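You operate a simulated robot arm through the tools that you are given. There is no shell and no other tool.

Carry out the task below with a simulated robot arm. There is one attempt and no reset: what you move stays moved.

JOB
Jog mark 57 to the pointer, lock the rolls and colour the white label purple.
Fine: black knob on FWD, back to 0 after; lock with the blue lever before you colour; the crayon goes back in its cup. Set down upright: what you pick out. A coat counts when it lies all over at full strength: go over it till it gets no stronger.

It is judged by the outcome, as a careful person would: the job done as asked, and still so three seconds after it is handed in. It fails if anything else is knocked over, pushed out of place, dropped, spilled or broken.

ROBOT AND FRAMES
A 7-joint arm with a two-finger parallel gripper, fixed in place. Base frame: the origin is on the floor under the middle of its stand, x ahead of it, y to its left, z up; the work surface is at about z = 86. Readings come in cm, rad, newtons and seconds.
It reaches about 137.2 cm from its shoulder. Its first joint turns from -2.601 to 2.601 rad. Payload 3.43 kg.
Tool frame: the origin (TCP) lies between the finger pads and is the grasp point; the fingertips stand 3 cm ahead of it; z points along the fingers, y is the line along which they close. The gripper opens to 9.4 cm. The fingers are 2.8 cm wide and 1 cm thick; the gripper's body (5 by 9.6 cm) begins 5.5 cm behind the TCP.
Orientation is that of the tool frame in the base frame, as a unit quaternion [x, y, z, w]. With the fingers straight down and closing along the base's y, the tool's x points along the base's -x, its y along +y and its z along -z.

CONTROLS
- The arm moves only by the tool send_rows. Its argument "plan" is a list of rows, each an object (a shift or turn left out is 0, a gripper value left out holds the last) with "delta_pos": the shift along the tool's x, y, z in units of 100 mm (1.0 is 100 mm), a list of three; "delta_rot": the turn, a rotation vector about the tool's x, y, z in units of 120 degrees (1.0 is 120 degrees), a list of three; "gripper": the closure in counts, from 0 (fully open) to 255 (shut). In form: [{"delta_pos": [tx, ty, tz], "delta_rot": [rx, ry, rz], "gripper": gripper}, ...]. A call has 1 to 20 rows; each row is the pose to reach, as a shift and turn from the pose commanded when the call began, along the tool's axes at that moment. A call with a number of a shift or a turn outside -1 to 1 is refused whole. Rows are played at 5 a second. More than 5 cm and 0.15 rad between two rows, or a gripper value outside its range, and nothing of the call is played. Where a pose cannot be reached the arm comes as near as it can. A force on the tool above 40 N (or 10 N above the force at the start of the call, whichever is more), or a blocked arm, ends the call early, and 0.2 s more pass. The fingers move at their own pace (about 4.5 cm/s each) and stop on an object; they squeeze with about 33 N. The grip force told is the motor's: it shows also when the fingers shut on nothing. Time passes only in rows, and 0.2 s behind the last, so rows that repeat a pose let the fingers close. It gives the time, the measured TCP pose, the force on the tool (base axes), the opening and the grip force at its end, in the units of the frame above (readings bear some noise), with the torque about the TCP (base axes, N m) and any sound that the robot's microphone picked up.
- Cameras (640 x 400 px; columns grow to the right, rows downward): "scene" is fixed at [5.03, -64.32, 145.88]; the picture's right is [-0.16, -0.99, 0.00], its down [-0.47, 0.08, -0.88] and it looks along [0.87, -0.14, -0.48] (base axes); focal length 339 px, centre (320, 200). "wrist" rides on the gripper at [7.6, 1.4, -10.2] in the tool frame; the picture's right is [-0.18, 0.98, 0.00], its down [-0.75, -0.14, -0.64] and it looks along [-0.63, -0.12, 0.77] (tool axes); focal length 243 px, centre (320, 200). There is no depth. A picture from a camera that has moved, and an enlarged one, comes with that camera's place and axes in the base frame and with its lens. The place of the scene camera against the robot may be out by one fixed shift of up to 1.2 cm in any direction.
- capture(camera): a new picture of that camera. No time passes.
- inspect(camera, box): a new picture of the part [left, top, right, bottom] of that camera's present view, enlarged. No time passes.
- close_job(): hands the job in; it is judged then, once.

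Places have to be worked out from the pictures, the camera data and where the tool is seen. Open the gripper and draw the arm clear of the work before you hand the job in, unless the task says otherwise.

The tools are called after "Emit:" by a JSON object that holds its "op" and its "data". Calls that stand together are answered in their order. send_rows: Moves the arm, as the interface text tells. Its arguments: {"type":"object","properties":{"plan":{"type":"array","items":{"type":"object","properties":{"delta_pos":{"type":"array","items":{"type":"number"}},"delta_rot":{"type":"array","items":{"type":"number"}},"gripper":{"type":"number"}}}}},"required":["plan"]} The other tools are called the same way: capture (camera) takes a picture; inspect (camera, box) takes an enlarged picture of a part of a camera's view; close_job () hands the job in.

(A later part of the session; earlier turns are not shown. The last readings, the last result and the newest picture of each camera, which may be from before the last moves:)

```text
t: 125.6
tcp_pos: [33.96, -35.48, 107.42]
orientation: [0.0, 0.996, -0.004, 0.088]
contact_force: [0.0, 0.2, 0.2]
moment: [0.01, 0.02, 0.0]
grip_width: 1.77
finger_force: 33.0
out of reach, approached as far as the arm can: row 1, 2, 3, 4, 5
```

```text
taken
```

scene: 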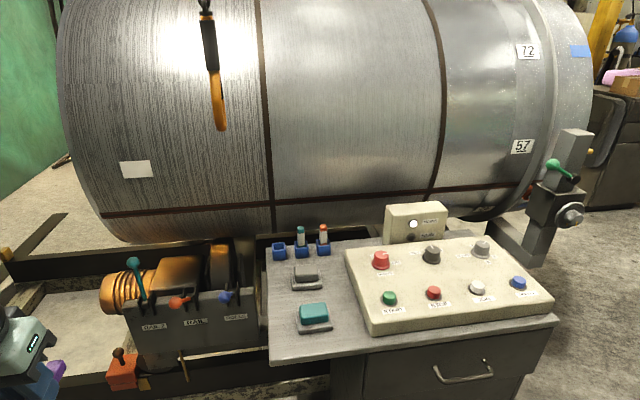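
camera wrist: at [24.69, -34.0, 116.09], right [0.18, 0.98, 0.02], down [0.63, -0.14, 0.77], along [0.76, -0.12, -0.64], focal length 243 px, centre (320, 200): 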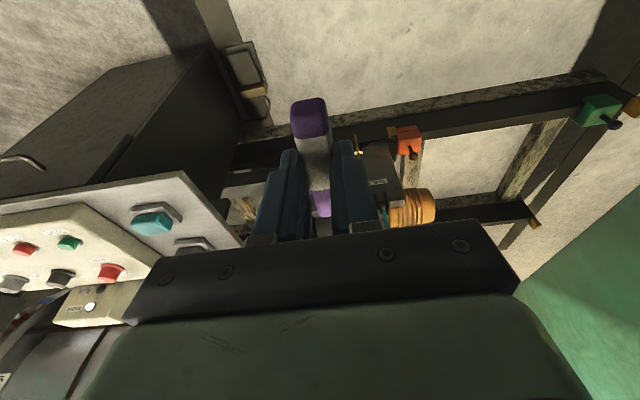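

Too close to the base there, so the arm lagged; the crayon is still held. I move outward from the actual position.

Emit:
{"op": "send_rows", "data": {"plan": [{"delta_pos": [-0.466, -0.64, 0.295]}, {"delta_pos": [-0.6, -0.57, 0.285]}, {"delta_pos": [-0.724, -0.51, 0.27]}, {"delta_pos": [-0.85, -0.45, 0.25]}, {"delta_pos": [-0.975, -0.4, 0.233]}]}}

Emit:
{"op": "send_rows", "data": {"plan": [{"delta_pos": [-0.197, 0.04, 0.03]}, {"delta_pos": [-0.394, 0.08, 0.06]}, {"delta_pos": [-0.591, 0.12, 0.09]}, {"delta_pos": [-0.788, 0.16, 0.12]}, {"delta_pos": [-0.985, 0.2, 0.15]}]}}

Emit:
{"op": "send_rows", "data": {"plan": [{"delta_pos": [-0.197, 0.04, 0.03]}, {"delta_pos": [-0.394, 0.08, 0.06]}, {"delta_pos": [-0.591, 0.12, 0.09]}, {"delta_pos": [-0.788, 0.16, 0.12]}, {"delta_pos": [-0.985, 0.2, 0.15]}]}}

Emit:
{"op": "capture", "data": {"camera": "wrist"}}

Emit:
{"op": "capture", "data": {"camera": "scene"}}

```text
refused: row 1 steps farther than a row can; nothing moved
```

```text
t: 126.8
tcp_pos: [44.06, -33.46, 107.41]
orientation: [0.0, 0.996, -0.003, 0.087]
contact_force: [-1.0, 0.1, 0.3]
moment: [-0.02, -0.01, -0.01]
grip_width: 1.74
finger_force: 32.7
```

```text
t: 128.0
tcp_pos: [53.91, -31.32, 107.78]
orientation: [0.001, 0.996, -0.003, 0.087]
contact_force: [-0.8, -0.5, 0.0]
moment: [-0.04, -0.01, 0.0]
grip_width: 1.78
finger_force: 33.1
```

```text
taken
camera wrist: at [44.69, -29.99, 116.45], right [0.18, 0.98, 0.03], down [0.63, -0.14, 0.76], along [0.75, -0.12, -0.65], focal length 243 px, centre (320, 200)
```

wrist: 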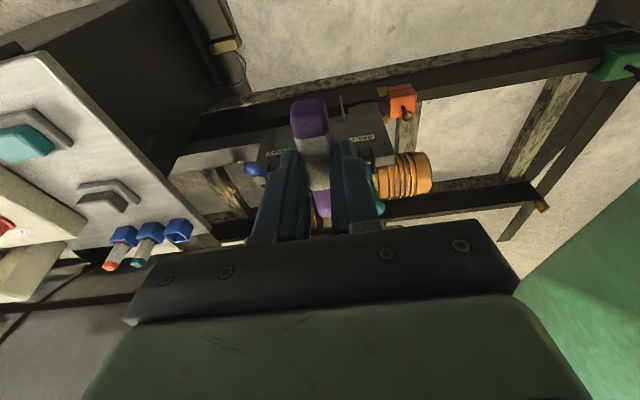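

```text
taken
```

scene: 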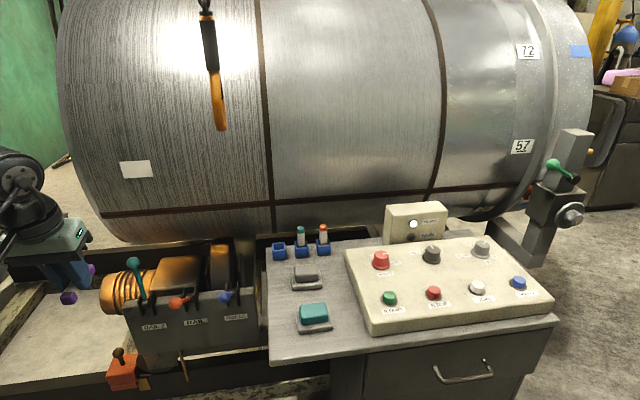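

The crayon is held and heading for the label. I move on to about 8 cm short of the drum.

Emit:
{"op": "send_rows", "data": {"plan": [{"delta_pos": [-0.195, 0.02, 0.01]}, {"delta_pos": [-0.39, 0.04, 0.02]}, {"delta_pos": [-0.586, 0.06, 0.03]}, {"delta_pos": [-0.781, 0.08, 0.04]}, {"delta_pos": [-0.976, 0.1, 0.05]}]}}

Emit:
{"op": "send_rows", "data": {"plan": [{"delta_pos": [-0.195, 0.02, 0.01]}, {"delta_pos": [-0.39, 0.04, 0.02]}, {"delta_pos": [-0.586, 0.06, 0.03]}, {"delta_pos": [-0.781, 0.08, 0.04]}, {"delta_pos": [-0.976, 0.1, 0.05]}]}}

Emit:
{"op": "capture", "data": {"camera": "wrist"}}

Emit:
{"op": "capture", "data": {"camera": "scene"}}

```text
t: 129.2
tcp_pos: [63.66, -30.46, 108.96]
orientation: [0.001, 0.996, -0.002, 0.088]
contact_force: [-0.6, -0.6, -0.1]
moment: [0.0, -0.01, 0.02]
grip_width: 1.77
finger_force: 33.1
```

```text
t: 130.4
tcp_pos: [73.41, -29.4, 110.12]
orientation: [0.0, 0.996, -0.002, 0.086]
contact_force: [-0.7, -0.4, -1.1]
moment: [-0.01, -0.01, -0.04]
grip_width: 1.78
finger_force: 32.9
```

```text
taken
camera wrist: at [64.15, -28.0, 118.93], right [0.18, 0.98, 0.03], down [0.63, -0.14, 0.76], along [0.75, -0.12, -0.65], focal length 243 px, centre (320, 200)
```

wrist: 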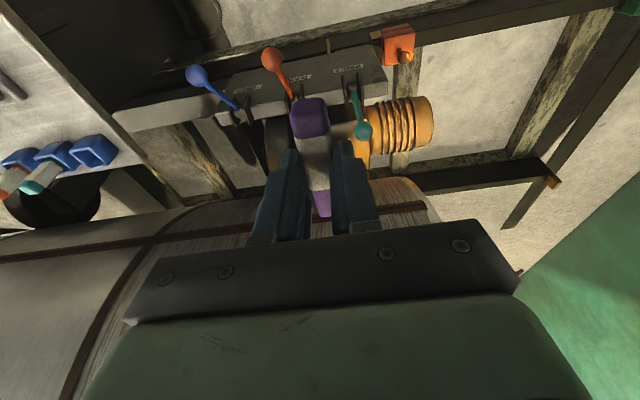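

```text
taken
```

scene: 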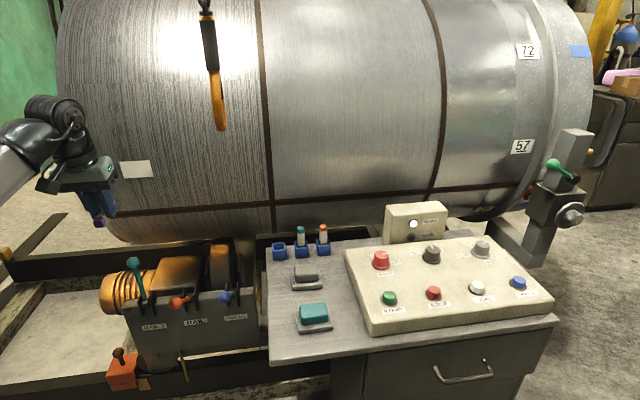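

Label estimate: y from -32.6 to -25.0, z from about 106 to 111. I approach in two more small moves, then look closely.

Emit:
{"op": "send_rows", "data": {"plan": [{"delta_pos": [-0.16, 0.015, 0.014]}, {"delta_pos": [-0.32, 0.03, 0.028]}, {"delta_pos": [-0.48, 0.045, 0.042]}, {"delta_pos": [-0.63, 0.06, 0.055]}]}}

Emit:
{"op": "send_rows", "data": {"plan": [{"delta_pos": [-0.16, 0.015, 0.014]}, {"delta_pos": [-0.32, 0.03, 0.028]}, {"delta_pos": [-0.48, 0.045, 0.042]}, {"delta_pos": [-0.63, 0.06, 0.055]}]}}

Emit:
{"op": "capture", "data": {"camera": "wrist"}}

Emit:
{"op": "inspect", "data": {"camera": "scene", "box": [60, 100, 220, 220]}}

```text
t: 131.4
tcp_pos: [79.71, -28.89, 110.8]
orientation: [0.0, 0.996, -0.003, 0.087]
contact_force: [0.5, -0.2, 0.0]
moment: [0.03, -0.01, 0.0]
grip_width: 1.74
finger_force: 32.5
```

```text
t: 132.4
tcp_pos: [85.94, -28.34, 111.3]
orientation: [0.0, 0.996, -0.002, 0.087]
contact_force: [-0.8, -0.3, -1.0]
moment: [0.01, -0.01, 0.02]
grip_width: 1.77
finger_force: 32.9
```

```text
taken
camera wrist: at [76.72, -26.88, 120.04], right [0.18, 0.98, 0.03], down [0.63, -0.14, 0.76], along [0.75, -0.12, -0.65], focal length 243 px, centre (320, 200)
```

wrist: 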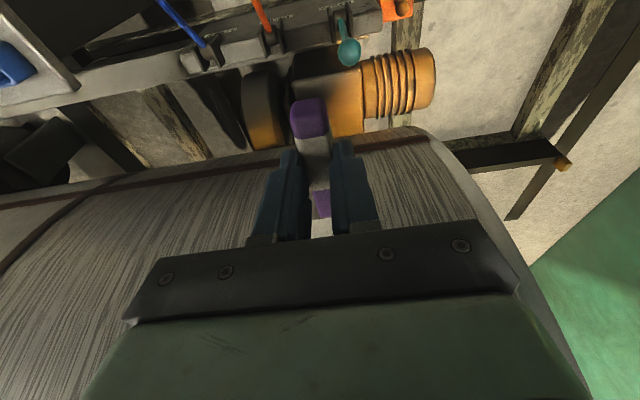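

```text
3.33 times, centred on (140, 160) of scene
camera zoom: at [5.03, -64.32, 145.88], right [-0.16, -0.99, 0.0], down [-0.47, 0.08, -0.88], along [0.87, -0.14, -0.48], focal length 1130 px, centre (920, 333)
```

zoom: 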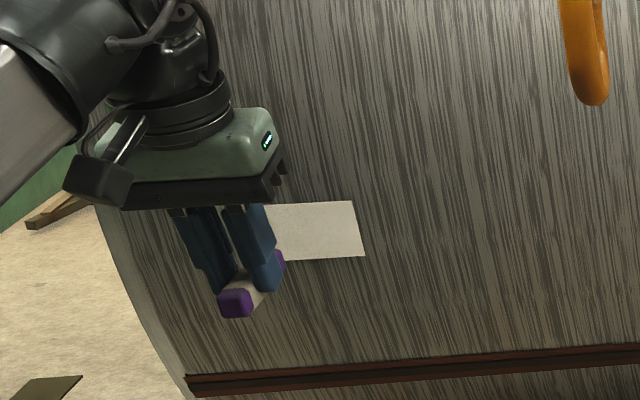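

The tip is right in front of the label (z≈108.7). I advance to about half a centimetre from the surface.

Emit:
{"op": "send_rows", "data": {"plan": [{"delta_pos": [-0.16, 0, 0.03]}, {"delta_pos": [-0.32, 0, 0.062]}, {"delta_pos": [-0.481, 0, 0.095]}, {"delta_pos": [-0.481, 0, 0.095]}]}}

Emit:
{"op": "inspect", "data": {"camera": "wrist", "box": [240, 80, 400, 260]}}

Emit:
{"op": "inspect", "data": {"camera": "scene", "box": [80, 120, 200, 220]}}

```text
t: 133.4
tcp_pos: [90.56, -28.26, 111.26]
orientation: [0.001, 0.997, -0.002, 0.083]
contact_force: [-37.6, -3.7, -2.0]
moment: [-0.13, 0.94, -0.18]
grip_width: 1.8
finger_force: 32.7
```

```text
2.22 times, centred on (320, 170) of wrist
camera zoom: at [81.3, -26.87, 120.1], right [0.18, 0.98, 0.03], down [0.64, -0.14, 0.76], along [0.75, -0.12, -0.65], focal length 539 px, centre (320, 267)
```

zoom: 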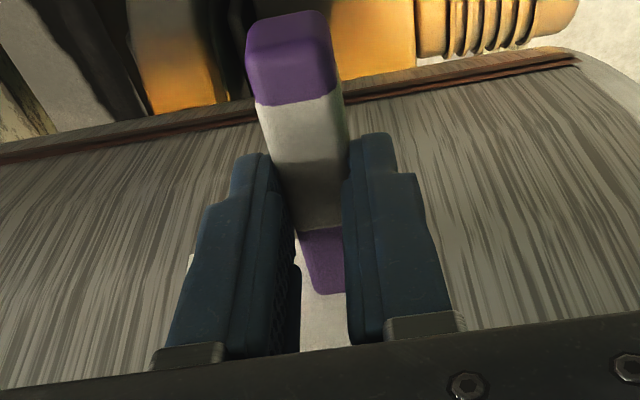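

```text
4.00 times, centred on (140, 170) of scene
camera zoom: at [5.03, -64.32, 145.88], right [-0.16, -0.99, 0.0], down [-0.47, 0.08, -0.88], along [0.87, -0.14, -0.48], focal length 1356 px, centre (1040, 320)
```

zoom: 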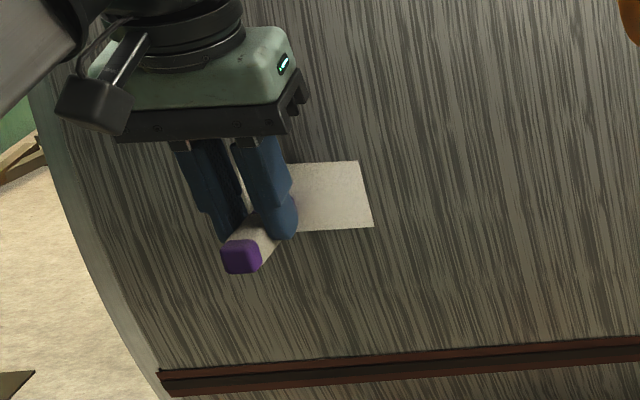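

Contact came earlier than estimated, with 38 N: too much. I back off a few millimetres to a light touch.

Emit:
{"op": "send_rows", "data": {"plan": [{"delta_pos": [0.03, 0, -0.005]}, {"delta_pos": [0.03, 0, -0.005]}]}}

Emit:
{"op": "inspect", "data": {"camera": "wrist", "box": [240, 80, 400, 260]}}

```text
t: 134.0
tcp_pos: [90.44, -28.18, 111.22]
orientation: [0.0, 0.996, -0.002, 0.086]
contact_force: [-25.5, -4.7, -5.8]
moment: [-0.08, 0.9, -0.17]
grip_width: 1.77
finger_force: 33.0
```

```text
2.22 times, centred on (320, 170) of wrist
camera zoom: at [81.26, -26.87, 120.09], right [0.18, 0.98, 0.03], down [0.63, -0.14, 0.76], along [0.75, -0.12, -0.65], focal length 539 px, centre (320, 267)
```

zoom: 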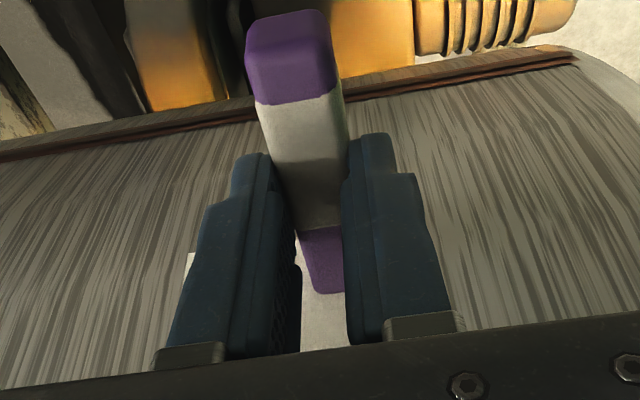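

The crayon slid back ~6 mm in the grip, no harm. I reduce the pressure further to a light push.

Emit:
{"op": "send_rows", "data": {"plan": [{"delta_pos": [0.04, 0, -0.007]}, {"delta_pos": [0.04, 0, -0.007]}]}}

Emit:
{"op": "inspect", "data": {"camera": "scene", "box": [80, 120, 200, 220]}}

```text
t: 134.6
tcp_pos: [90.35, -28.19, 111.32]
orientation: [-0.001, 0.996, -0.001, 0.089]
contact_force: [0.4, -0.5, -0.2]
moment: [0.01, 0.05, 0.04]
grip_width: 1.74
finger_force: 32.8
```

```text
4.00 times, centred on (140, 170) of scene
camera zoom: at [5.03, -64.32, 145.88], right [-0.16, -0.99, 0.0], down [-0.47, 0.08, -0.88], along [0.87, -0.14, -0.48], focal length 1356 px, centre (1040, 320)
```

zoom: 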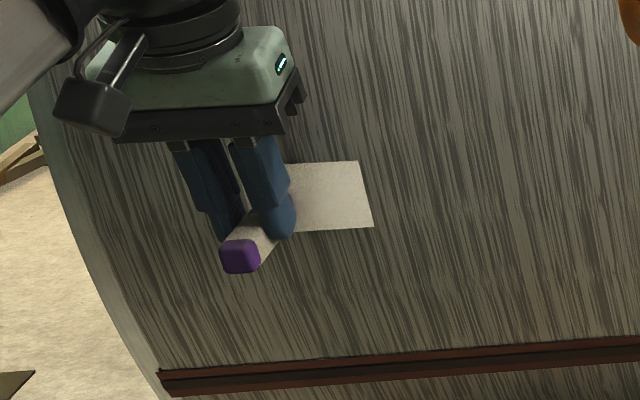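

No contact now; the working range is small. I press forward 2 mm (≈10 N) and make a first trial stroke toward -y.

Emit:
{"op": "send_rows", "data": {"plan": [{"delta_pos": [-0.02, 0, 0.0035]}, {"delta_pos": [-0.02, -0.05, 0.0035]}, {"delta_pos": [-0.02, -0.1, 0.0035]}, {"delta_pos": [-0.02, -0.15, 0.0035]}, {"delta_pos": [-0.02, -0.2, 0.0035]}, {"delta_pos": [-0.02, -0.25, 0.0035]}, {"delta_pos": [-0.02, -0.3, 0.0035]}]}}

Emit:
{"op": "inspect", "data": {"camera": "scene", "box": [80, 120, 200, 220]}}

Emit:
{"op": "inspect", "data": {"camera": "wrist", "box": [240, 80, 400, 260]}}

```text
t: 136.2
tcp_pos: [90.46, -31.19, 111.06]
orientation: [-0.001, 0.996, -0.003, 0.087]
contact_force: [-0.3, 0.1, -0.4]
moment: [-0.01, 0.02, -0.01]
grip_width: 1.76
finger_force: 32.4
```

```text
4.00 times, centred on (140, 170) of scene
camera zoom: at [5.03, -64.32, 145.88], right [-0.16, -0.99, 0.0], down [-0.47, 0.08, -0.88], along [0.87, -0.14, -0.48], focal length 1356 px, centre (1040, 320)
```

zoom: 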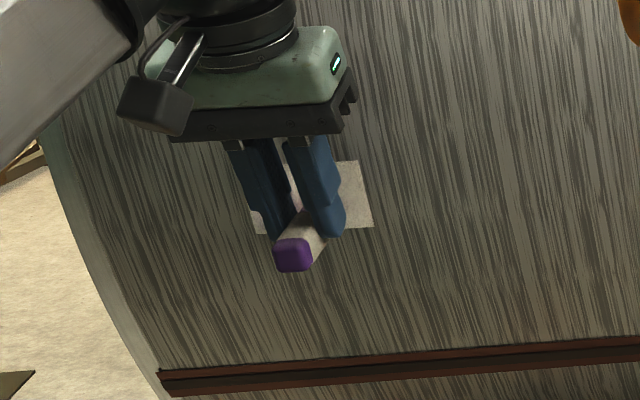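

```text
2.22 times, centred on (320, 170) of wrist
camera zoom: at [81.17, -29.84, 119.95], right [0.18, 0.98, 0.03], down [0.63, -0.14, 0.76], along [0.75, -0.12, -0.64], focal length 539 px, centre (320, 267)
```

zoom: 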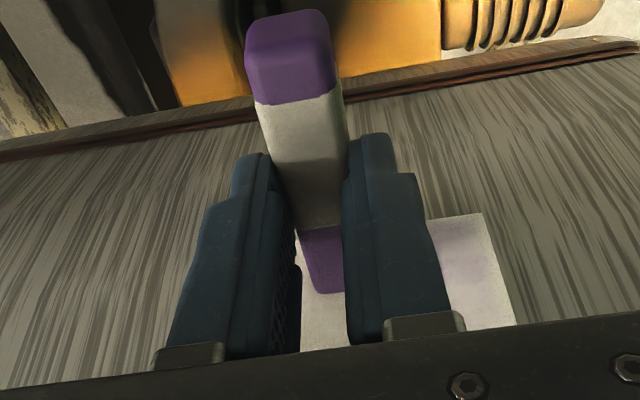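

A faint purple patch shows where I first pressed; the stroke itself had no contact. I press a little further to get a real contact force.

Emit:
{"op": "send_rows", "data": {"plan": [{"delta_pos": [-0.015, 0, 0.0026]}, {"delta_pos": [-0.015, 0, 0.0026]}]}}

Emit:
{"op": "send_rows", "data": {"plan": [{"delta_pos": [-0.01, 0, 0.0018]}, {"delta_pos": [-0.01, 0, 0.0018]}]}}

```text
t: 136.8
tcp_pos: [90.47, -31.43, 111.15]
orientation: [0.0, 0.996, -0.003, 0.086]
contact_force: [-7.9, 1.4, 0.2]
moment: [0.02, 0.21, 0.08]
grip_width: 1.78
finger_force: 33.4
```

```text
t: 137.4
tcp_pos: [90.49, -31.29, 111.09]
orientation: [0.0, 0.996, -0.002, 0.086]
contact_force: [-18.9, 2.0, -2.5]
moment: [0.05, 0.58, 0.06]
grip_width: 1.76
finger_force: 33.1
```

Now about 19 N. I make a full stroke along +y across the label's middle at this pressure.

Emit:
{"op": "send_rows", "data": {"plan": [{"delta_pos": [0.004, 0.04, 0]}, {"delta_pos": [0.004, 0.08, 0]}, {"delta_pos": [0.004, 0.12, 0]}, {"delta_pos": [0.004, 0.16, 0]}, {"delta_pos": [0.004, 0.2, 0]}, {"delta_pos": [0.004, 0.24, 0]}, {"delta_pos": [0.004, 0.28, 0]}, {"delta_pos": [0.004, 0.32, 0]}, {"delta_pos": [0.004, 0.36, 0]}, {"delta_pos": [0.004, 0.4, 0]}, {"delta_pos": [0.004, 0.44, 0]}, {"delta_pos": [0.004, 0.48, 0]}, {"delta_pos": [0.004, 0.52, 0]}, {"delta_pos": [0.004, 0.56, 0]}, {"delta_pos": [0.004, 0.6, 0]}]}}

Emit:
{"op": "inspect", "data": {"camera": "scene", "box": [80, 120, 200, 220]}}

Emit:
{"op": "inspect", "data": {"camera": "wrist", "box": [200, 80, 360, 260]}}

```text
t: 140.6
tcp_pos: [90.49, -25.27, 111.07]
orientation: [0.001, 0.996, -0.003, 0.087]
contact_force: [-17.9, -5.1, 0.7]
moment: [-0.13, 0.49, -0.25]
grip_width: 1.78
finger_force: 32.5
```

```text
4.00 times, centred on (140, 170) of scene
camera zoom: at [5.03, -64.32, 145.88], right [-0.16, -0.99, 0.0], down [-0.47, 0.08, -0.88], along [0.87, -0.14, -0.48], focal length 1356 px, centre (1040, 320)
```

zoom: 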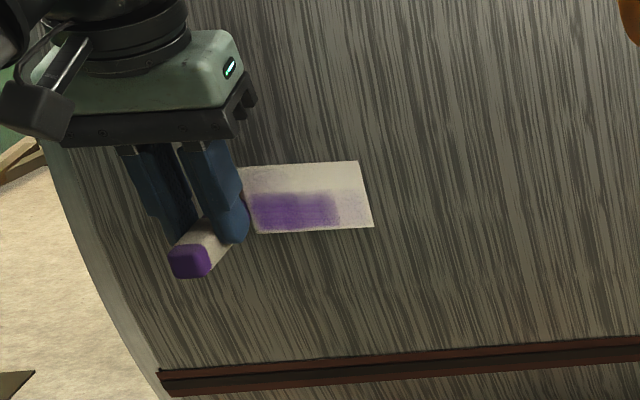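

```text
2.22 times, centred on (280, 170) of wrist
camera zoom: at [81.26, -23.91, 119.96], right [0.18, 0.98, 0.03], down [0.63, -0.14, 0.76], along [0.75, -0.12, -0.64], focal length 539 px, centre (409, 267)
```

zoom: 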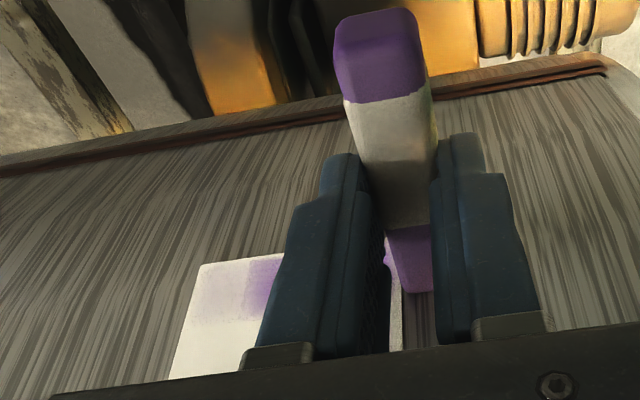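

It colours well: a purple band now covers the label's lower-middle. The tip runs about 1 cm below the label's centre, so I'll need rows at several heights. First I repeat strokes here to see when it saturates.

Emit:
{"op": "send_rows", "data": {"plan": [{"delta_pos": [0, -0.06, 0]}, {"delta_pos": [0, -0.12, 0]}, {"delta_pos": [0, -0.18, 0]}, {"delta_pos": [0, -0.24, 0]}, {"delta_pos": [0, -0.3, 0]}, {"delta_pos": [0, -0.36, 0]}, {"delta_pos": [0, -0.42, 0]}, {"delta_pos": [0, -0.48, 0]}, {"delta_pos": [0, -0.54, 0]}, {"delta_pos": [0, -0.6, 0]}, {"delta_pos": [0, -0.62, 0]}, {"delta_pos": [0, -0.58, 0]}, {"delta_pos": [0, -0.52, 0]}, {"delta_pos": [0, -0.46, 0]}, {"delta_pos": [0, -0.4, 0]}, {"delta_pos": [0, -0.33, 0]}, {"delta_pos": [0, -0.25, 0]}, {"delta_pos": [0, -0.17, 0]}, {"delta_pos": [0, -0.08, 0]}, {"delta_pos": [0, 0, 0]}]}}

Emit:
{"op": "inspect", "data": {"camera": "scene", "box": [80, 120, 200, 220]}}

```text
t: 144.8
tcp_pos: [90.52, -25.26, 111.04]
orientation: [-0.001, 0.996, -0.002, 0.087]
contact_force: [-14.0, -4.6, -0.7]
moment: [-0.13, 0.4, -0.18]
grip_width: 1.75
finger_force: 33.4
```

```text
4.00 times, centred on (140, 170) of scene
camera zoom: at [5.03, -64.32, 145.88], right [-0.16, -0.99, 0.0], down [-0.47, 0.08, -0.88], along [0.87, -0.14, -0.48], focal length 1356 px, centre (1040, 320)
```

zoom: 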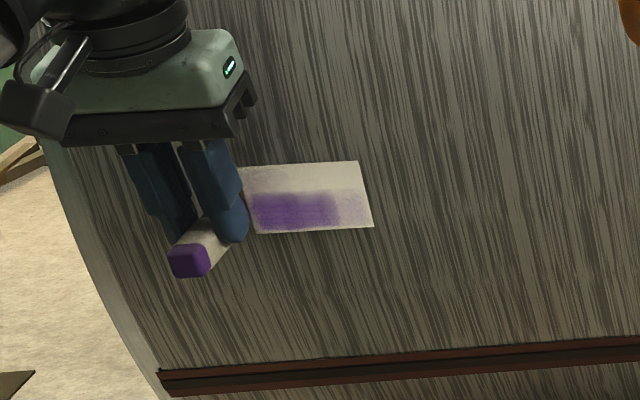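

The right part didn't darken. I back off 8 cm to look at the label and the crayon properly.

Emit:
{"op": "send_rows", "data": {"plan": [{"delta_pos": [0.1, 0, -0.017]}, {"delta_pos": [0.3, 0, -0.052]}, {"delta_pos": [0.55, 0, -0.097]}, {"delta_pos": [0.79, 0, -0.139]}]}}

Emit:
{"op": "inspect", "data": {"camera": "scene", "box": [80, 120, 200, 220]}}

Emit:
{"op": "inspect", "data": {"camera": "wrist", "box": [200, 80, 440, 260]}}

```text
t: 145.8
tcp_pos: [82.73, -25.2, 111.0]
orientation: [0.0, 0.996, -0.001, 0.088]
contact_force: [0.4, -0.5, -0.3]
moment: [0.05, 0.0, -0.01]
grip_width: 1.75
finger_force: 32.8
```

```text
4.00 times, centred on (140, 170) of scene
camera zoom: at [5.03, -64.32, 145.88], right [-0.16, -0.99, 0.0], down [-0.47, 0.08, -0.88], along [0.87, -0.14, -0.48], focal length 1356 px, centre (1040, 320)
```

zoom: 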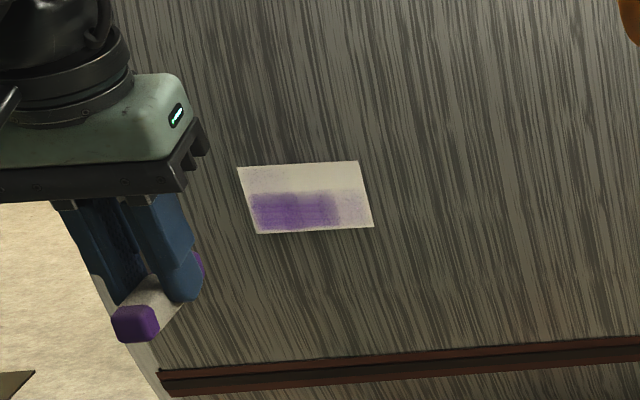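

```text
2.22 times, centred on (320, 170) of wrist
camera zoom: at [73.43, -23.83, 119.82], right [0.18, 0.98, 0.03], down [0.63, -0.14, 0.76], along [0.76, -0.12, -0.64], focal length 539 px, centre (320, 267)
```

zoom: 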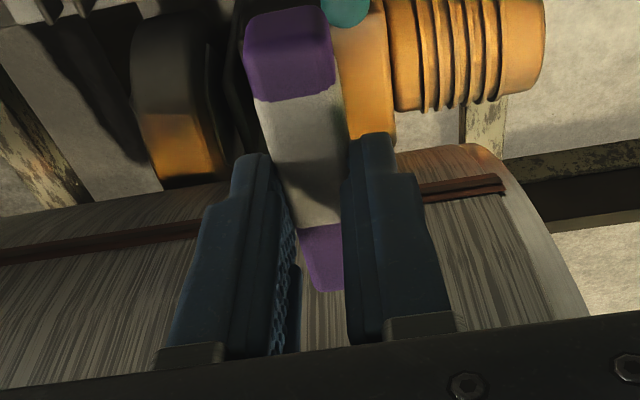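

I zoom in on the label itself.

Emit:
{"op": "inspect", "data": {"camera": "scene", "box": [112, 153, 160, 185]}}

```text
12.50 times, centred on (136, 169) of scene
camera zoom: at [5.03, -64.32, 145.88], right [-0.16, -0.99, 0.0], down [-0.47, 0.08, -0.88], along [0.87, -0.14, -0.48], focal length 4237 px, centre (2620, 588)
```

zoom: 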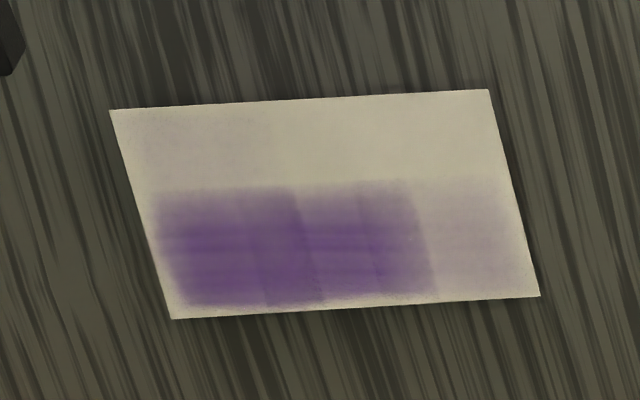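

The right part simply wasn't reached by sliding strokes, and the colour goes only onto the label. I'll use longer strokes (tip from edge to edge) at several heights, starting with the lowest row from the right edge.

Emit:
{"op": "send_rows", "data": {"plan": [{"delta_pos": [-0.15, -0.35, 0.06]}, {"delta_pos": [-0.3, -0.7, 0.11]}, {"delta_pos": [-0.5, -0.7, 0.14]}, {"delta_pos": [-0.707, -0.7, 0.175]}, {"delta_pos": [-0.707, -0.7, 0.175]}]}}

Emit:
{"op": "send_rows", "data": {"plan": [{"delta_pos": [-0.03, 0, 0.005]}, {"delta_pos": [-0.03, 0, 0.005]}]}}

Emit:
{"op": "send_rows", "data": {"plan": [{"delta_pos": [-0.015, 0, 0.0026]}, {"delta_pos": [-0.015, 0, 0.0026]}]}}

```text
t: 147.0
tcp_pos: [90.03, -32.13, 110.61]
orientation: [0.001, 0.996, -0.003, 0.088]
contact_force: [0.0, 0.5, -0.4]
moment: [0.03, 0.03, 0.03]
grip_width: 1.75
finger_force: 32.6
```

```text
t: 147.6
tcp_pos: [90.37, -32.07, 110.58]
orientation: [0.0, 0.996, -0.002, 0.087]
contact_force: [0.1, -0.3, 0.2]
moment: [0.05, 0.02, 0.01]
grip_width: 1.78
finger_force: 33.1
```

```text
t: 148.2
tcp_pos: [90.48, -32.18, 110.59]
orientation: [0.0, 0.996, -0.002, 0.087]
contact_force: [-1.0, 0.1, -0.3]
moment: [0.0, -0.03, 0.01]
grip_width: 1.77
finger_force: 33.4
```

Just touching. I press ≈2 mm more and stroke across 8 cm to +y.

Emit:
{"op": "send_rows", "data": {"plan": [{"delta_pos": [-0.018, 0, 0.003]}, {"delta_pos": [-0.018, 0.04, 0.003]}, {"delta_pos": [-0.018, 0.08, 0.003]}, {"delta_pos": [-0.018, 0.12, 0.003]}, {"delta_pos": [-0.018, 0.16, 0.003]}, {"delta_pos": [-0.018, 0.2, 0.003]}, {"delta_pos": [-0.018, 0.25, 0.003]}, {"delta_pos": [-0.018, 0.3, 0.003]}, {"delta_pos": [-0.018, 0.35, 0.003]}, {"delta_pos": [-0.018, 0.4, 0.003]}, {"delta_pos": [-0.018, 0.45, 0.003]}, {"delta_pos": [-0.018, 0.5, 0.003]}, {"delta_pos": [-0.018, 0.55, 0.003]}, {"delta_pos": [-0.018, 0.6, 0.003]}, {"delta_pos": [-0.018, 0.65, 0.003]}, {"delta_pos": [-0.018, 0.7, 0.003]}, {"delta_pos": [-0.018, 0.74, 0.003]}, {"delta_pos": [-0.018, 0.78, 0.003]}, {"delta_pos": [-0.018, 0.8, 0.003]}]}}

Emit:
{"op": "inspect", "data": {"camera": "scene", "box": [112, 153, 160, 185]}}

```text
t: 152.2
tcp_pos: [90.52, -24.32, 110.61]
orientation: [-0.001, 0.996, -0.002, 0.087]
contact_force: [-0.4, 0.1, -0.7]
moment: [-0.03, -0.02, -0.05]
grip_width: 1.78
finger_force: 33.0
```

```text
12.50 times, centred on (136, 169) of scene
camera zoom: at [5.03, -64.32, 145.88], right [-0.16, -0.99, 0.0], down [-0.47, 0.08, -0.88], along [0.87, -0.14, -0.48], focal length 4237 px, centre (2620, 588)
```

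zoom: 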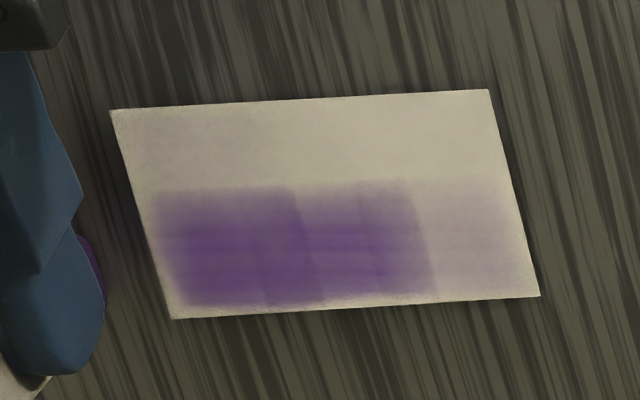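

No real contact in that stroke. I press forward in 1–2 mm steps to find the contact again.

Emit:
{"op": "send_rows", "data": {"plan": [{"delta_pos": [-0.02, -0.05, 0.0035]}, {"delta_pos": [-0.02, -0.1, 0.0035]}]}}

Emit:
{"op": "send_rows", "data": {"plan": [{"delta_pos": [-0.015, 0, 0.0026]}, {"delta_pos": [-0.015, 0, 0.0026]}]}}

Emit:
{"op": "send_rows", "data": {"plan": [{"delta_pos": [-0.01, 0, 0.0018]}, {"delta_pos": [-0.01, 0, 0.0018]}]}}

```text
t: 152.8
tcp_pos: [90.67, -25.17, 110.77]
orientation: [-0.001, 0.996, -0.001, 0.087]
contact_force: [-12.4, 4.4, -1.2]
moment: [0.09, 0.28, 0.19]
grip_width: 1.77
finger_force: 33.0
```

```text
t: 153.4
tcp_pos: [90.59, -25.17, 110.71]
orientation: [0.001, 0.996, -0.002, 0.086]
contact_force: [-26.6, 4.3, -1.6]
moment: [0.11, 0.53, 0.2]
grip_width: 1.74
finger_force: 33.3
```

```text
t: 154.0
tcp_pos: [90.66, -25.22, 110.64]
orientation: [0.0, 0.996, -0.001, 0.084]
contact_force: [-32.4, 0.4, 1.4]
moment: [0.03, 0.57, 0.04]
grip_width: 1.75
finger_force: 32.4
```

Contact re-established at 32 N. I ease off slightly and make a round trip to the right edge and back.

Emit:
{"op": "send_rows", "data": {"plan": [{"delta_pos": [0.008, -0.04, 0]}, {"delta_pos": [0.008, -0.1, 0]}, {"delta_pos": [0.008, -0.16, 0]}, {"delta_pos": [0.008, -0.22, 0]}, {"delta_pos": [0.008, -0.28, 0]}, {"delta_pos": [0.008, -0.34, 0]}, {"delta_pos": [0.008, -0.4, 0]}, {"delta_pos": [0.008, -0.46, 0]}, {"delta_pos": [0.008, -0.52, 0]}, {"delta_pos": [0.008, -0.58, 0]}, {"delta_pos": [0.008, -0.64, 0]}, {"delta_pos": [0.008, -0.7, 0]}, {"delta_pos": [0.008, -0.73, 0]}]}}

Emit:
{"op": "inspect", "data": {"camera": "scene", "box": [112, 153, 160, 185]}}

Emit:
{"op": "send_rows", "data": {"plan": [{"delta_pos": [0, 0.04, 0]}, {"delta_pos": [0, 0.1, 0]}, {"delta_pos": [0, 0.16, 0]}, {"delta_pos": [0, 0.22, 0]}, {"delta_pos": [0, 0.28, 0]}, {"delta_pos": [0, 0.34, 0]}, {"delta_pos": [0, 0.4, 0]}, {"delta_pos": [0, 0.46, 0]}, {"delta_pos": [0, 0.52, 0]}, {"delta_pos": [0, 0.58, 0]}, {"delta_pos": [0, 0.64, 0]}, {"delta_pos": [0, 0.7, 0]}, {"delta_pos": [0, 0.76, 0]}, {"delta_pos": [0, 0.8, 0]}]}}

Emit:
{"op": "inspect", "data": {"camera": "scene", "box": [112, 153, 160, 185]}}

```text
t: 156.8
tcp_pos: [90.6, -32.55, 110.68]
orientation: [0.0, 0.996, -0.002, 0.084]
contact_force: [-24.8, 8.7, -0.8]
moment: [0.15, 0.53, 0.29]
grip_width: 1.78
finger_force: 32.6
```

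```text
12.50 times, centred on (136, 169) of scene
camera zoom: at [5.03, -64.32, 145.88], right [-0.16, -0.99, 0.0], down [-0.47, 0.08, -0.88], along [0.87, -0.14, -0.48], focal length 4237 px, centre (2620, 588)
```

zoom: 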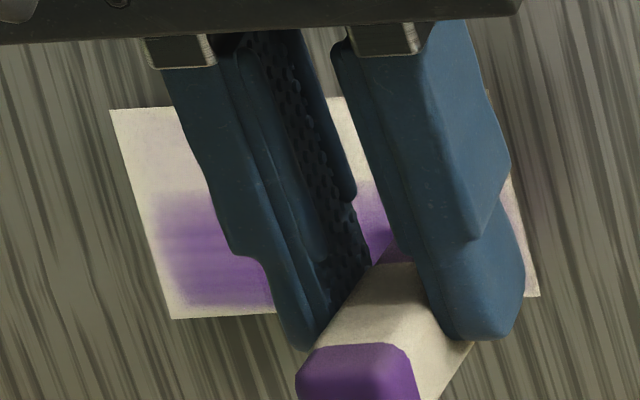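

```text
t: 159.8
tcp_pos: [90.74, -24.58, 110.57]
orientation: [0.001, 0.996, -0.002, 0.087]
contact_force: [-20.0, -7.9, -0.2]
moment: [-0.16, 0.46, -0.31]
grip_width: 1.78
finger_force: 32.8
```

```text
12.50 times, centred on (136, 169) of scene
camera zoom: at [5.03, -64.32, 145.88], right [-0.16, -0.99, 0.0], down [-0.47, 0.08, -0.88], along [0.87, -0.14, -0.48], focal length 4237 px, centre (2620, 588)
```

zoom: 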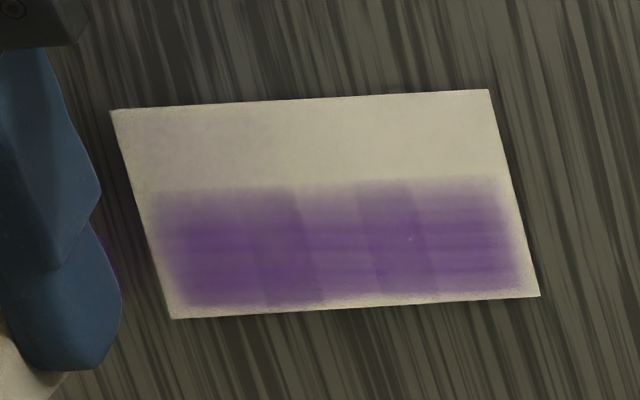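

The lower band is now purple edge to edge. Next pass: 4 mm lower for the bottom margin (lifting off while shifting), then strokes back and forth.

Emit:
{"op": "send_rows", "data": {"plan": [{"delta_pos": [0.04, 0, -0.007]}, {"delta_pos": [0.047, 0, 0.032]}, {"delta_pos": [0.005, 0, 0.039]}, {"delta_pos": [0.005, -0.05, 0.039]}, {"delta_pos": [0.005, -0.1, 0.039]}, {"delta_pos": [0.005, -0.16, 0.039]}, {"delta_pos": [0.005, -0.22, 0.039]}, {"delta_pos": [0.005, -0.28, 0.039]}, {"delta_pos": [0.005, -0.34, 0.039]}, {"delta_pos": [0.005, -0.4, 0.039]}, {"delta_pos": [0.005, -0.46, 0.039]}, {"delta_pos": [0.005, -0.52, 0.039]}, {"delta_pos": [0.005, -0.58, 0.039]}, {"delta_pos": [0.005, -0.64, 0.039]}, {"delta_pos": [0.005, -0.7, 0.039]}, {"delta_pos": [0.005, -0.76, 0.039]}, {"delta_pos": [0.005, -0.81, 0.039]}]}}

Emit:
{"op": "send_rows", "data": {"plan": [{"delta_pos": [0, 0.05, 0]}, {"delta_pos": [0, 0.1, 0]}, {"delta_pos": [0, 0.16, 0]}, {"delta_pos": [0, 0.22, 0]}, {"delta_pos": [0, 0.28, 0]}, {"delta_pos": [0, 0.34, 0]}, {"delta_pos": [0, 0.4, 0]}, {"delta_pos": [0, 0.46, 0]}, {"delta_pos": [0, 0.52, 0]}, {"delta_pos": [0, 0.58, 0]}, {"delta_pos": [0, 0.64, 0]}, {"delta_pos": [0, 0.7, 0]}, {"delta_pos": [0, 0.76, 0]}, {"delta_pos": [0, 0.81, 0]}]}}

Emit:
{"op": "inspect", "data": {"camera": "scene", "box": [112, 153, 160, 185]}}

```text
t: 163.4
tcp_pos: [90.74, -32.62, 110.26]
orientation: [-0.001, 0.996, -0.002, 0.085]
contact_force: [-21.1, 7.7, -0.8]
moment: [0.1, 0.37, 0.28]
grip_width: 1.76
finger_force: 32.7
```

```text
t: 166.4
tcp_pos: [90.67, -24.5, 110.18]
orientation: [-0.001, 0.996, -0.002, 0.087]
contact_force: [-18.6, -8.1, -0.9]
moment: [-0.1, 0.42, -0.24]
grip_width: 1.76
finger_force: 33.1
```

```text
12.50 times, centred on (136, 169) of scene
camera zoom: at [5.03, -64.32, 145.88], right [-0.16, -0.99, 0.0], down [-0.47, 0.08, -0.88], along [0.87, -0.14, -0.48], focal length 4237 px, centre (2620, 588)
```

zoom: 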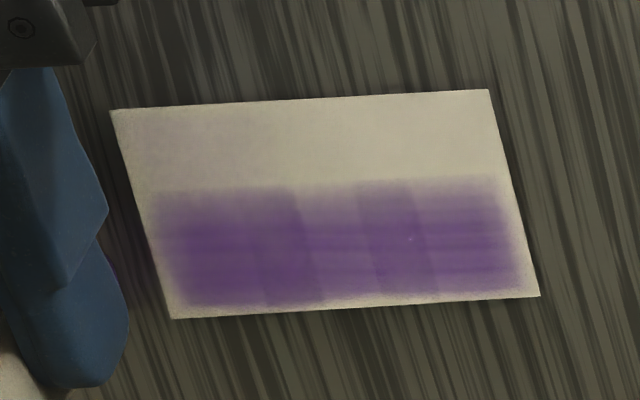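

The lower half is solid now (the pale rim looks like the label's own edge fade). Next row: 1.5 cm higher, out and back.

Emit:
{"op": "send_rows", "data": {"plan": [{"delta_pos": [0.04, 0, -0.007]}, {"delta_pos": [0.014, 0, -0.155]}, {"delta_pos": [-0.026, 0, -0.148]}, {"delta_pos": [-0.026, -0.05, -0.148]}, {"delta_pos": [-0.026, -0.1, -0.148]}, {"delta_pos": [-0.026, -0.16, -0.148]}, {"delta_pos": [-0.026, -0.22, -0.148]}, {"delta_pos": [-0.026, -0.28, -0.148]}, {"delta_pos": [-0.026, -0.34, -0.148]}, {"delta_pos": [-0.026, -0.4, -0.148]}, {"delta_pos": [-0.026, -0.46, -0.148]}, {"delta_pos": [-0.026, -0.52, -0.148]}, {"delta_pos": [-0.026, -0.58, -0.148]}, {"delta_pos": [-0.026, -0.64, -0.148]}, {"delta_pos": [-0.026, -0.7, -0.148]}, {"delta_pos": [-0.026, -0.76, -0.148]}, {"delta_pos": [-0.026, -0.81, -0.148]}]}}

Emit:
{"op": "send_rows", "data": {"plan": [{"delta_pos": [0, 0.05, 0]}, {"delta_pos": [0, 0.1, 0]}, {"delta_pos": [0, 0.16, 0]}, {"delta_pos": [0, 0.22, 0]}, {"delta_pos": [0, 0.28, 0]}, {"delta_pos": [0, 0.34, 0]}, {"delta_pos": [0, 0.4, 0]}, {"delta_pos": [0, 0.46, 0]}, {"delta_pos": [0, 0.52, 0]}, {"delta_pos": [0, 0.58, 0]}, {"delta_pos": [0, 0.64, 0]}, {"delta_pos": [0, 0.7, 0]}, {"delta_pos": [0, 0.76, 0]}, {"delta_pos": [0, 0.81, 0]}]}}

Emit:
{"op": "inspect", "data": {"camera": "scene", "box": [112, 153, 160, 185]}}

```text
t: 170.0
tcp_pos: [90.95, -32.75, 111.68]
orientation: [0.0, 0.996, -0.003, 0.087]
contact_force: [0.5, 0.6, 1.9]
moment: [0.06, -0.09, 0.0]
grip_width: 1.79
finger_force: 32.7
```

```text
t: 173.0
tcp_pos: [90.85, -24.57, 111.71]
orientation: [0.0, 0.996, -0.002, 0.088]
contact_force: [-8.4, -1.1, 4.0]
moment: [0.04, -0.49, -0.05]
grip_width: 1.79
finger_force: 32.6
```

```text
12.50 times, centred on (136, 169) of scene
camera zoom: at [5.03, -64.32, 145.88], right [-0.16, -0.99, 0.0], down [-0.47, 0.08, -0.88], along [0.87, -0.14, -0.48], focal length 4237 px, centre (2620, 588)
```

zoom: 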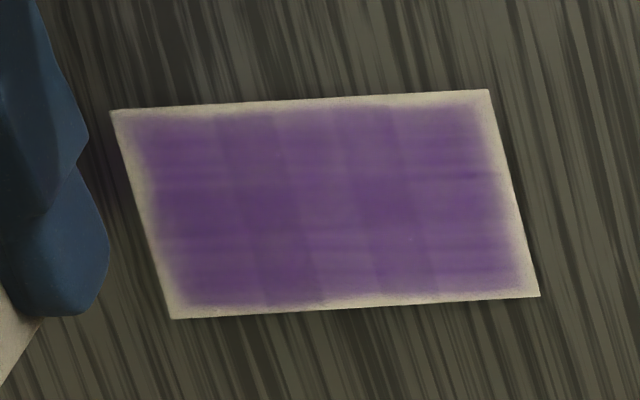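

The whole label is now covered in purple. The force pattern changed though, so I check the crayon in the grip.

Emit:
{"op": "inspect", "data": {"camera": "wrist", "box": [200, 80, 440, 260]}}

Emit:
{"op": "inspect", "data": {"camera": "scene", "box": [80, 120, 200, 220]}}

```text
2.22 times, centred on (320, 170) of wrist
camera zoom: at [81.6, -23.19, 120.58], right [0.18, 0.98, 0.03], down [0.63, -0.14, 0.76], along [0.76, -0.12, -0.64], focal length 539 px, centre (320, 267)
```

zoom: 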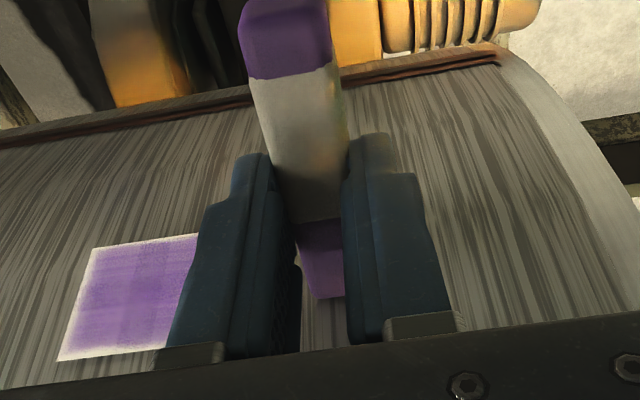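

```text
4.00 times, centred on (140, 170) of scene
camera zoom: at [5.03, -64.32, 145.88], right [-0.16, -0.99, 0.0], down [-0.47, 0.08, -0.88], along [0.87, -0.14, -0.48], focal length 1356 px, centre (1040, 320)
```

zoom: 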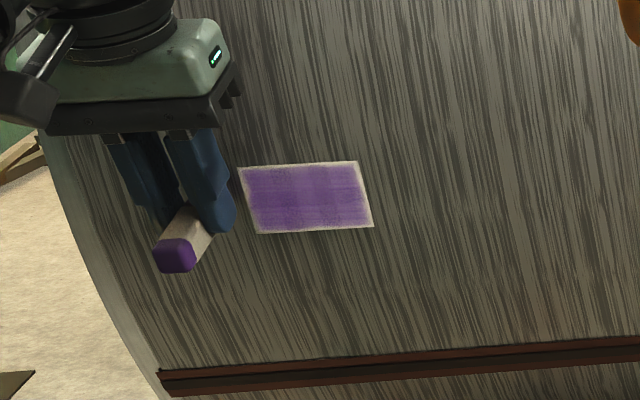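

The crayon is still firmly held, only tipped slightly. I continue with more passes over the upper part: press a bit more and sweep out and back.

Emit:
{"op": "send_rows", "data": {"plan": [{"delta_pos": [-0.01, -0.02, 0.0018]}, {"delta_pos": [-0.01, -0.08, 0.0018]}, {"delta_pos": [-0.01, -0.14, 0.0018]}, {"delta_pos": [-0.01, -0.2, 0.0018]}, {"delta_pos": [-0.01, -0.26, 0.0018]}, {"delta_pos": [-0.01, -0.32, 0.0018]}, {"delta_pos": [-0.01, -0.38, 0.0018]}, {"delta_pos": [-0.01, -0.44, 0.0018]}, {"delta_pos": [-0.01, -0.5, 0.0018]}, {"delta_pos": [-0.01, -0.56, 0.0018]}, {"delta_pos": [-0.01, -0.62, 0.0018]}, {"delta_pos": [-0.01, -0.68, 0.0018]}, {"delta_pos": [-0.01, -0.74, 0.0018]}, {"delta_pos": [-0.01, -0.8, 0.0018]}]}}

Emit:
{"op": "inspect", "data": {"camera": "wrist", "box": [200, 80, 440, 260]}}

```text
t: 176.0
tcp_pos: [90.93, -32.52, 111.78]
orientation: [0.0, 0.996, -0.003, 0.087]
contact_force: [-8.5, 1.1, 4.6]
moment: [0.03, 0.34, -0.02]
grip_width: 1.76
finger_force: 33.3
```

```text
2.22 times, centred on (320, 170) of wrist
camera zoom: at [81.69, -31.18, 120.6], right [0.18, 0.98, 0.03], down [0.63, -0.14, 0.76], along [0.76, -0.12, -0.64], focal length 539 px, centre (320, 267)
```

zoom: 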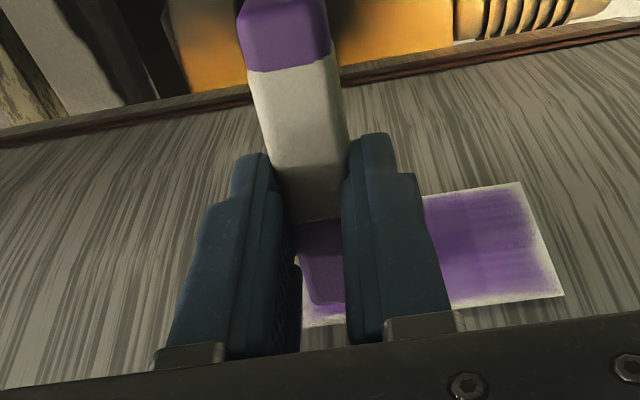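

I sweep back and look at the label's evenness.

Emit:
{"op": "send_rows", "data": {"plan": [{"delta_pos": [-0.005, 0.05, 0]}, {"delta_pos": [-0.005, 0.1, 0]}, {"delta_pos": [-0.005, 0.16, 0]}, {"delta_pos": [-0.005, 0.22, 0]}, {"delta_pos": [-0.005, 0.28, 0]}, {"delta_pos": [-0.005, 0.34, 0]}, {"delta_pos": [-0.005, 0.4, 0]}, {"delta_pos": [-0.005, 0.46, 0]}, {"delta_pos": [-0.005, 0.52, 0]}, {"delta_pos": [-0.005, 0.58, 0]}, {"delta_pos": [-0.005, 0.64, 0]}, {"delta_pos": [-0.005, 0.7, 0]}, {"delta_pos": [-0.005, 0.76, 0]}, {"delta_pos": [-0.005, 0.82, 0]}]}}

Emit:
{"op": "inspect", "data": {"camera": "scene", "box": [112, 153, 160, 185]}}

Emit:
{"op": "inspect", "data": {"camera": "wrist", "box": [160, 120, 320, 240]}}

```text
t: 179.0
tcp_pos: [91.1, -24.37, 111.78]
orientation: [0.0, 0.996, -0.003, 0.087]
contact_force: [-0.5, -0.5, -0.9]
moment: [-0.01, 0.01, -0.02]
grip_width: 1.77
finger_force: 33.4
```

```text
12.50 times, centred on (136, 169) of scene
camera zoom: at [5.03, -64.32, 145.88], right [-0.16, -0.99, 0.0], down [-0.47, 0.08, -0.88], along [0.87, -0.14, -0.48], focal length 4237 px, centre (2620, 588)
```

zoom: 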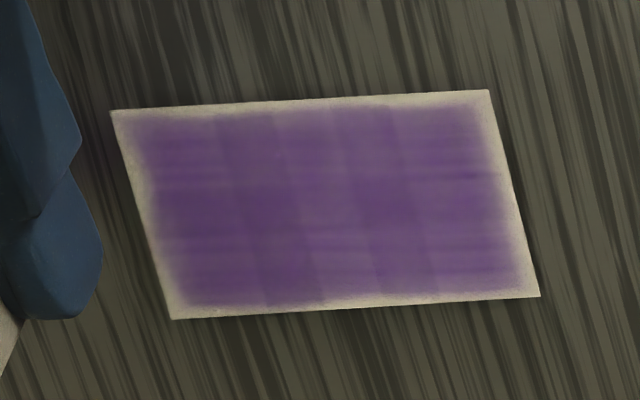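

```text
3.33 times, centred on (240, 180) of wrist
camera zoom: at [81.77, -22.97, 120.47], right [0.18, 0.98, 0.03], down [0.63, -0.14, 0.76], along [0.75, -0.12, -0.65], focal length 809 px, centre (587, 267)
```

zoom: 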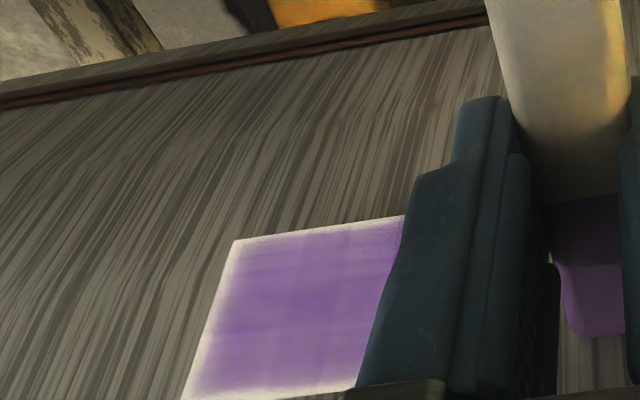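

The colour is nearly even but a bit lighter toward the upper left. I back off to check the crayon's seat in the grip.

Emit:
{"op": "send_rows", "data": {"plan": [{"delta_pos": [0.15, 0, -0.026]}, {"delta_pos": [0.35, 0, -0.062]}, {"delta_pos": [0.6, 0, -0.106]}]}}

Emit:
{"op": "inspect", "data": {"camera": "wrist", "box": [220, 60, 420, 240]}}

Emit:
{"op": "inspect", "data": {"camera": "scene", "box": [70, 140, 150, 220]}}

```text
t: 179.8
tcp_pos: [85.1, -24.3, 111.61]
orientation: [0.0, 0.996, -0.003, 0.087]
contact_force: [0.5, 0.7, 0.3]
moment: [-0.01, 0.01, -0.02]
grip_width: 1.79
finger_force: 32.5
```

```text
2.22 times, centred on (320, 150) of wrist
camera zoom: at [75.81, -22.92, 120.43], right [0.18, 0.98, 0.03], down [0.63, -0.14, 0.76], along [0.76, -0.12, -0.64], focal length 539 px, centre (320, 311)
```

zoom: 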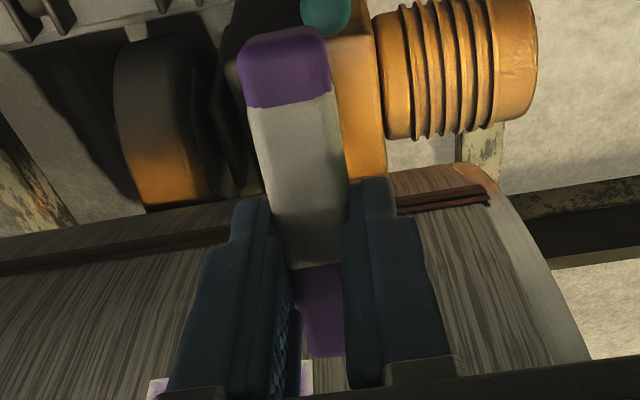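

```text
5.00 times, centred on (110, 180) of scene
camera zoom: at [5.03, -64.32, 145.88], right [-0.16, -0.99, 0.0], down [-0.47, 0.08, -0.88], along [0.87, -0.14, -0.48], focal length 1695 px, centre (1370, 300)
```

zoom: 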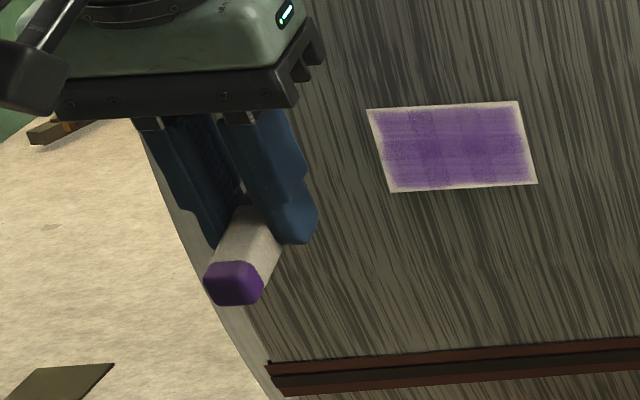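

The crayon has slid back ~0.8 cm and tips up ~14° in the grip, still fine for light strokes. I do extra light passes, starting with the upper row.

Emit:
{"op": "send_rows", "data": {"plan": [{"delta_pos": [-0.2, 0, -0.001]}, {"delta_pos": [-0.4, 0, -0.002]}, {"delta_pos": [-0.569, 0, -0.001]}, {"delta_pos": [-0.569, 0, -0.001]}]}}

Emit:
{"op": "send_rows", "data": {"plan": [{"delta_pos": [-0.03, -0.03, 0.005]}, {"delta_pos": [-0.03, -0.06, 0.005]}]}}

Emit:
{"op": "send_rows", "data": {"plan": [{"delta_pos": [-0.02, -0.03, 0.0035]}, {"delta_pos": [-0.02, -0.06, 0.0035]}]}}

```text
t: 180.8
tcp_pos: [90.65, -24.3, 112.64]
orientation: [0.001, 0.996, -0.003, 0.088]
contact_force: [0.7, -0.6, 0.1]
moment: [0.0, 0.01, -0.01]
grip_width: 1.77
finger_force: 33.5
```

```text
t: 181.4
tcp_pos: [90.89, -24.9, 112.68]
orientation: [0.001, 0.996, -0.003, 0.087]
contact_force: [0.3, -0.3, -0.6]
moment: [0.0, 0.01, 0.01]
grip_width: 1.77
finger_force: 33.1
```

```text
t: 182.0
tcp_pos: [91.05, -25.62, 112.63]
orientation: [0.0, 0.996, -0.002, 0.087]
contact_force: [-0.2, 0.6, 0.0]
moment: [-0.01, 0.02, 0.06]
grip_width: 1.76
finger_force: 33.2
```

No contact yet at this height; I step forward further in small increments.

Emit:
{"op": "send_rows", "data": {"plan": [{"delta_pos": [-0.02, -0.03, 0.0035]}, {"delta_pos": [-0.02, -0.05, 0.0035]}]}}

Emit:
{"op": "send_rows", "data": {"plan": [{"delta_pos": [-0.02, -0.03, 0.0035]}, {"delta_pos": [-0.02, -0.05, 0.0035]}]}}

Emit:
{"op": "send_rows", "data": {"plan": [{"delta_pos": [-0.015, -0.03, 0.0026]}, {"delta_pos": [-0.015, -0.05, 0.0026]}]}}

```text
t: 182.6
tcp_pos: [91.19, -26.09, 112.8]
orientation: [0.0, 0.996, -0.003, 0.087]
contact_force: [-8.9, 1.2, 1.8]
moment: [-0.03, 0.13, 0.07]
grip_width: 1.75
finger_force: 33.6
```

```text
t: 183.2
tcp_pos: [91.31, -26.51, 112.99]
orientation: [0.0, 0.996, -0.003, 0.089]
contact_force: [-18.3, 2.9, 23.9]
moment: [0.07, -0.7, 0.16]
grip_width: 1.78
finger_force: 32.8
```

```text
t: 183.6
tcp_pos: [91.22, -26.64, 113.02]
orientation: [-0.002, 0.996, 0.0, 0.089]
contact_force: [-10.7, 2.8, 18.6]
moment: [0.04, -0.61, 0.09]
grip_width: 1.78
finger_force: 33.4
stopped in row 1: the force on the tool passed its limit at 43 N (the readings are from after the stop); the commanded pose is now the measured one
```

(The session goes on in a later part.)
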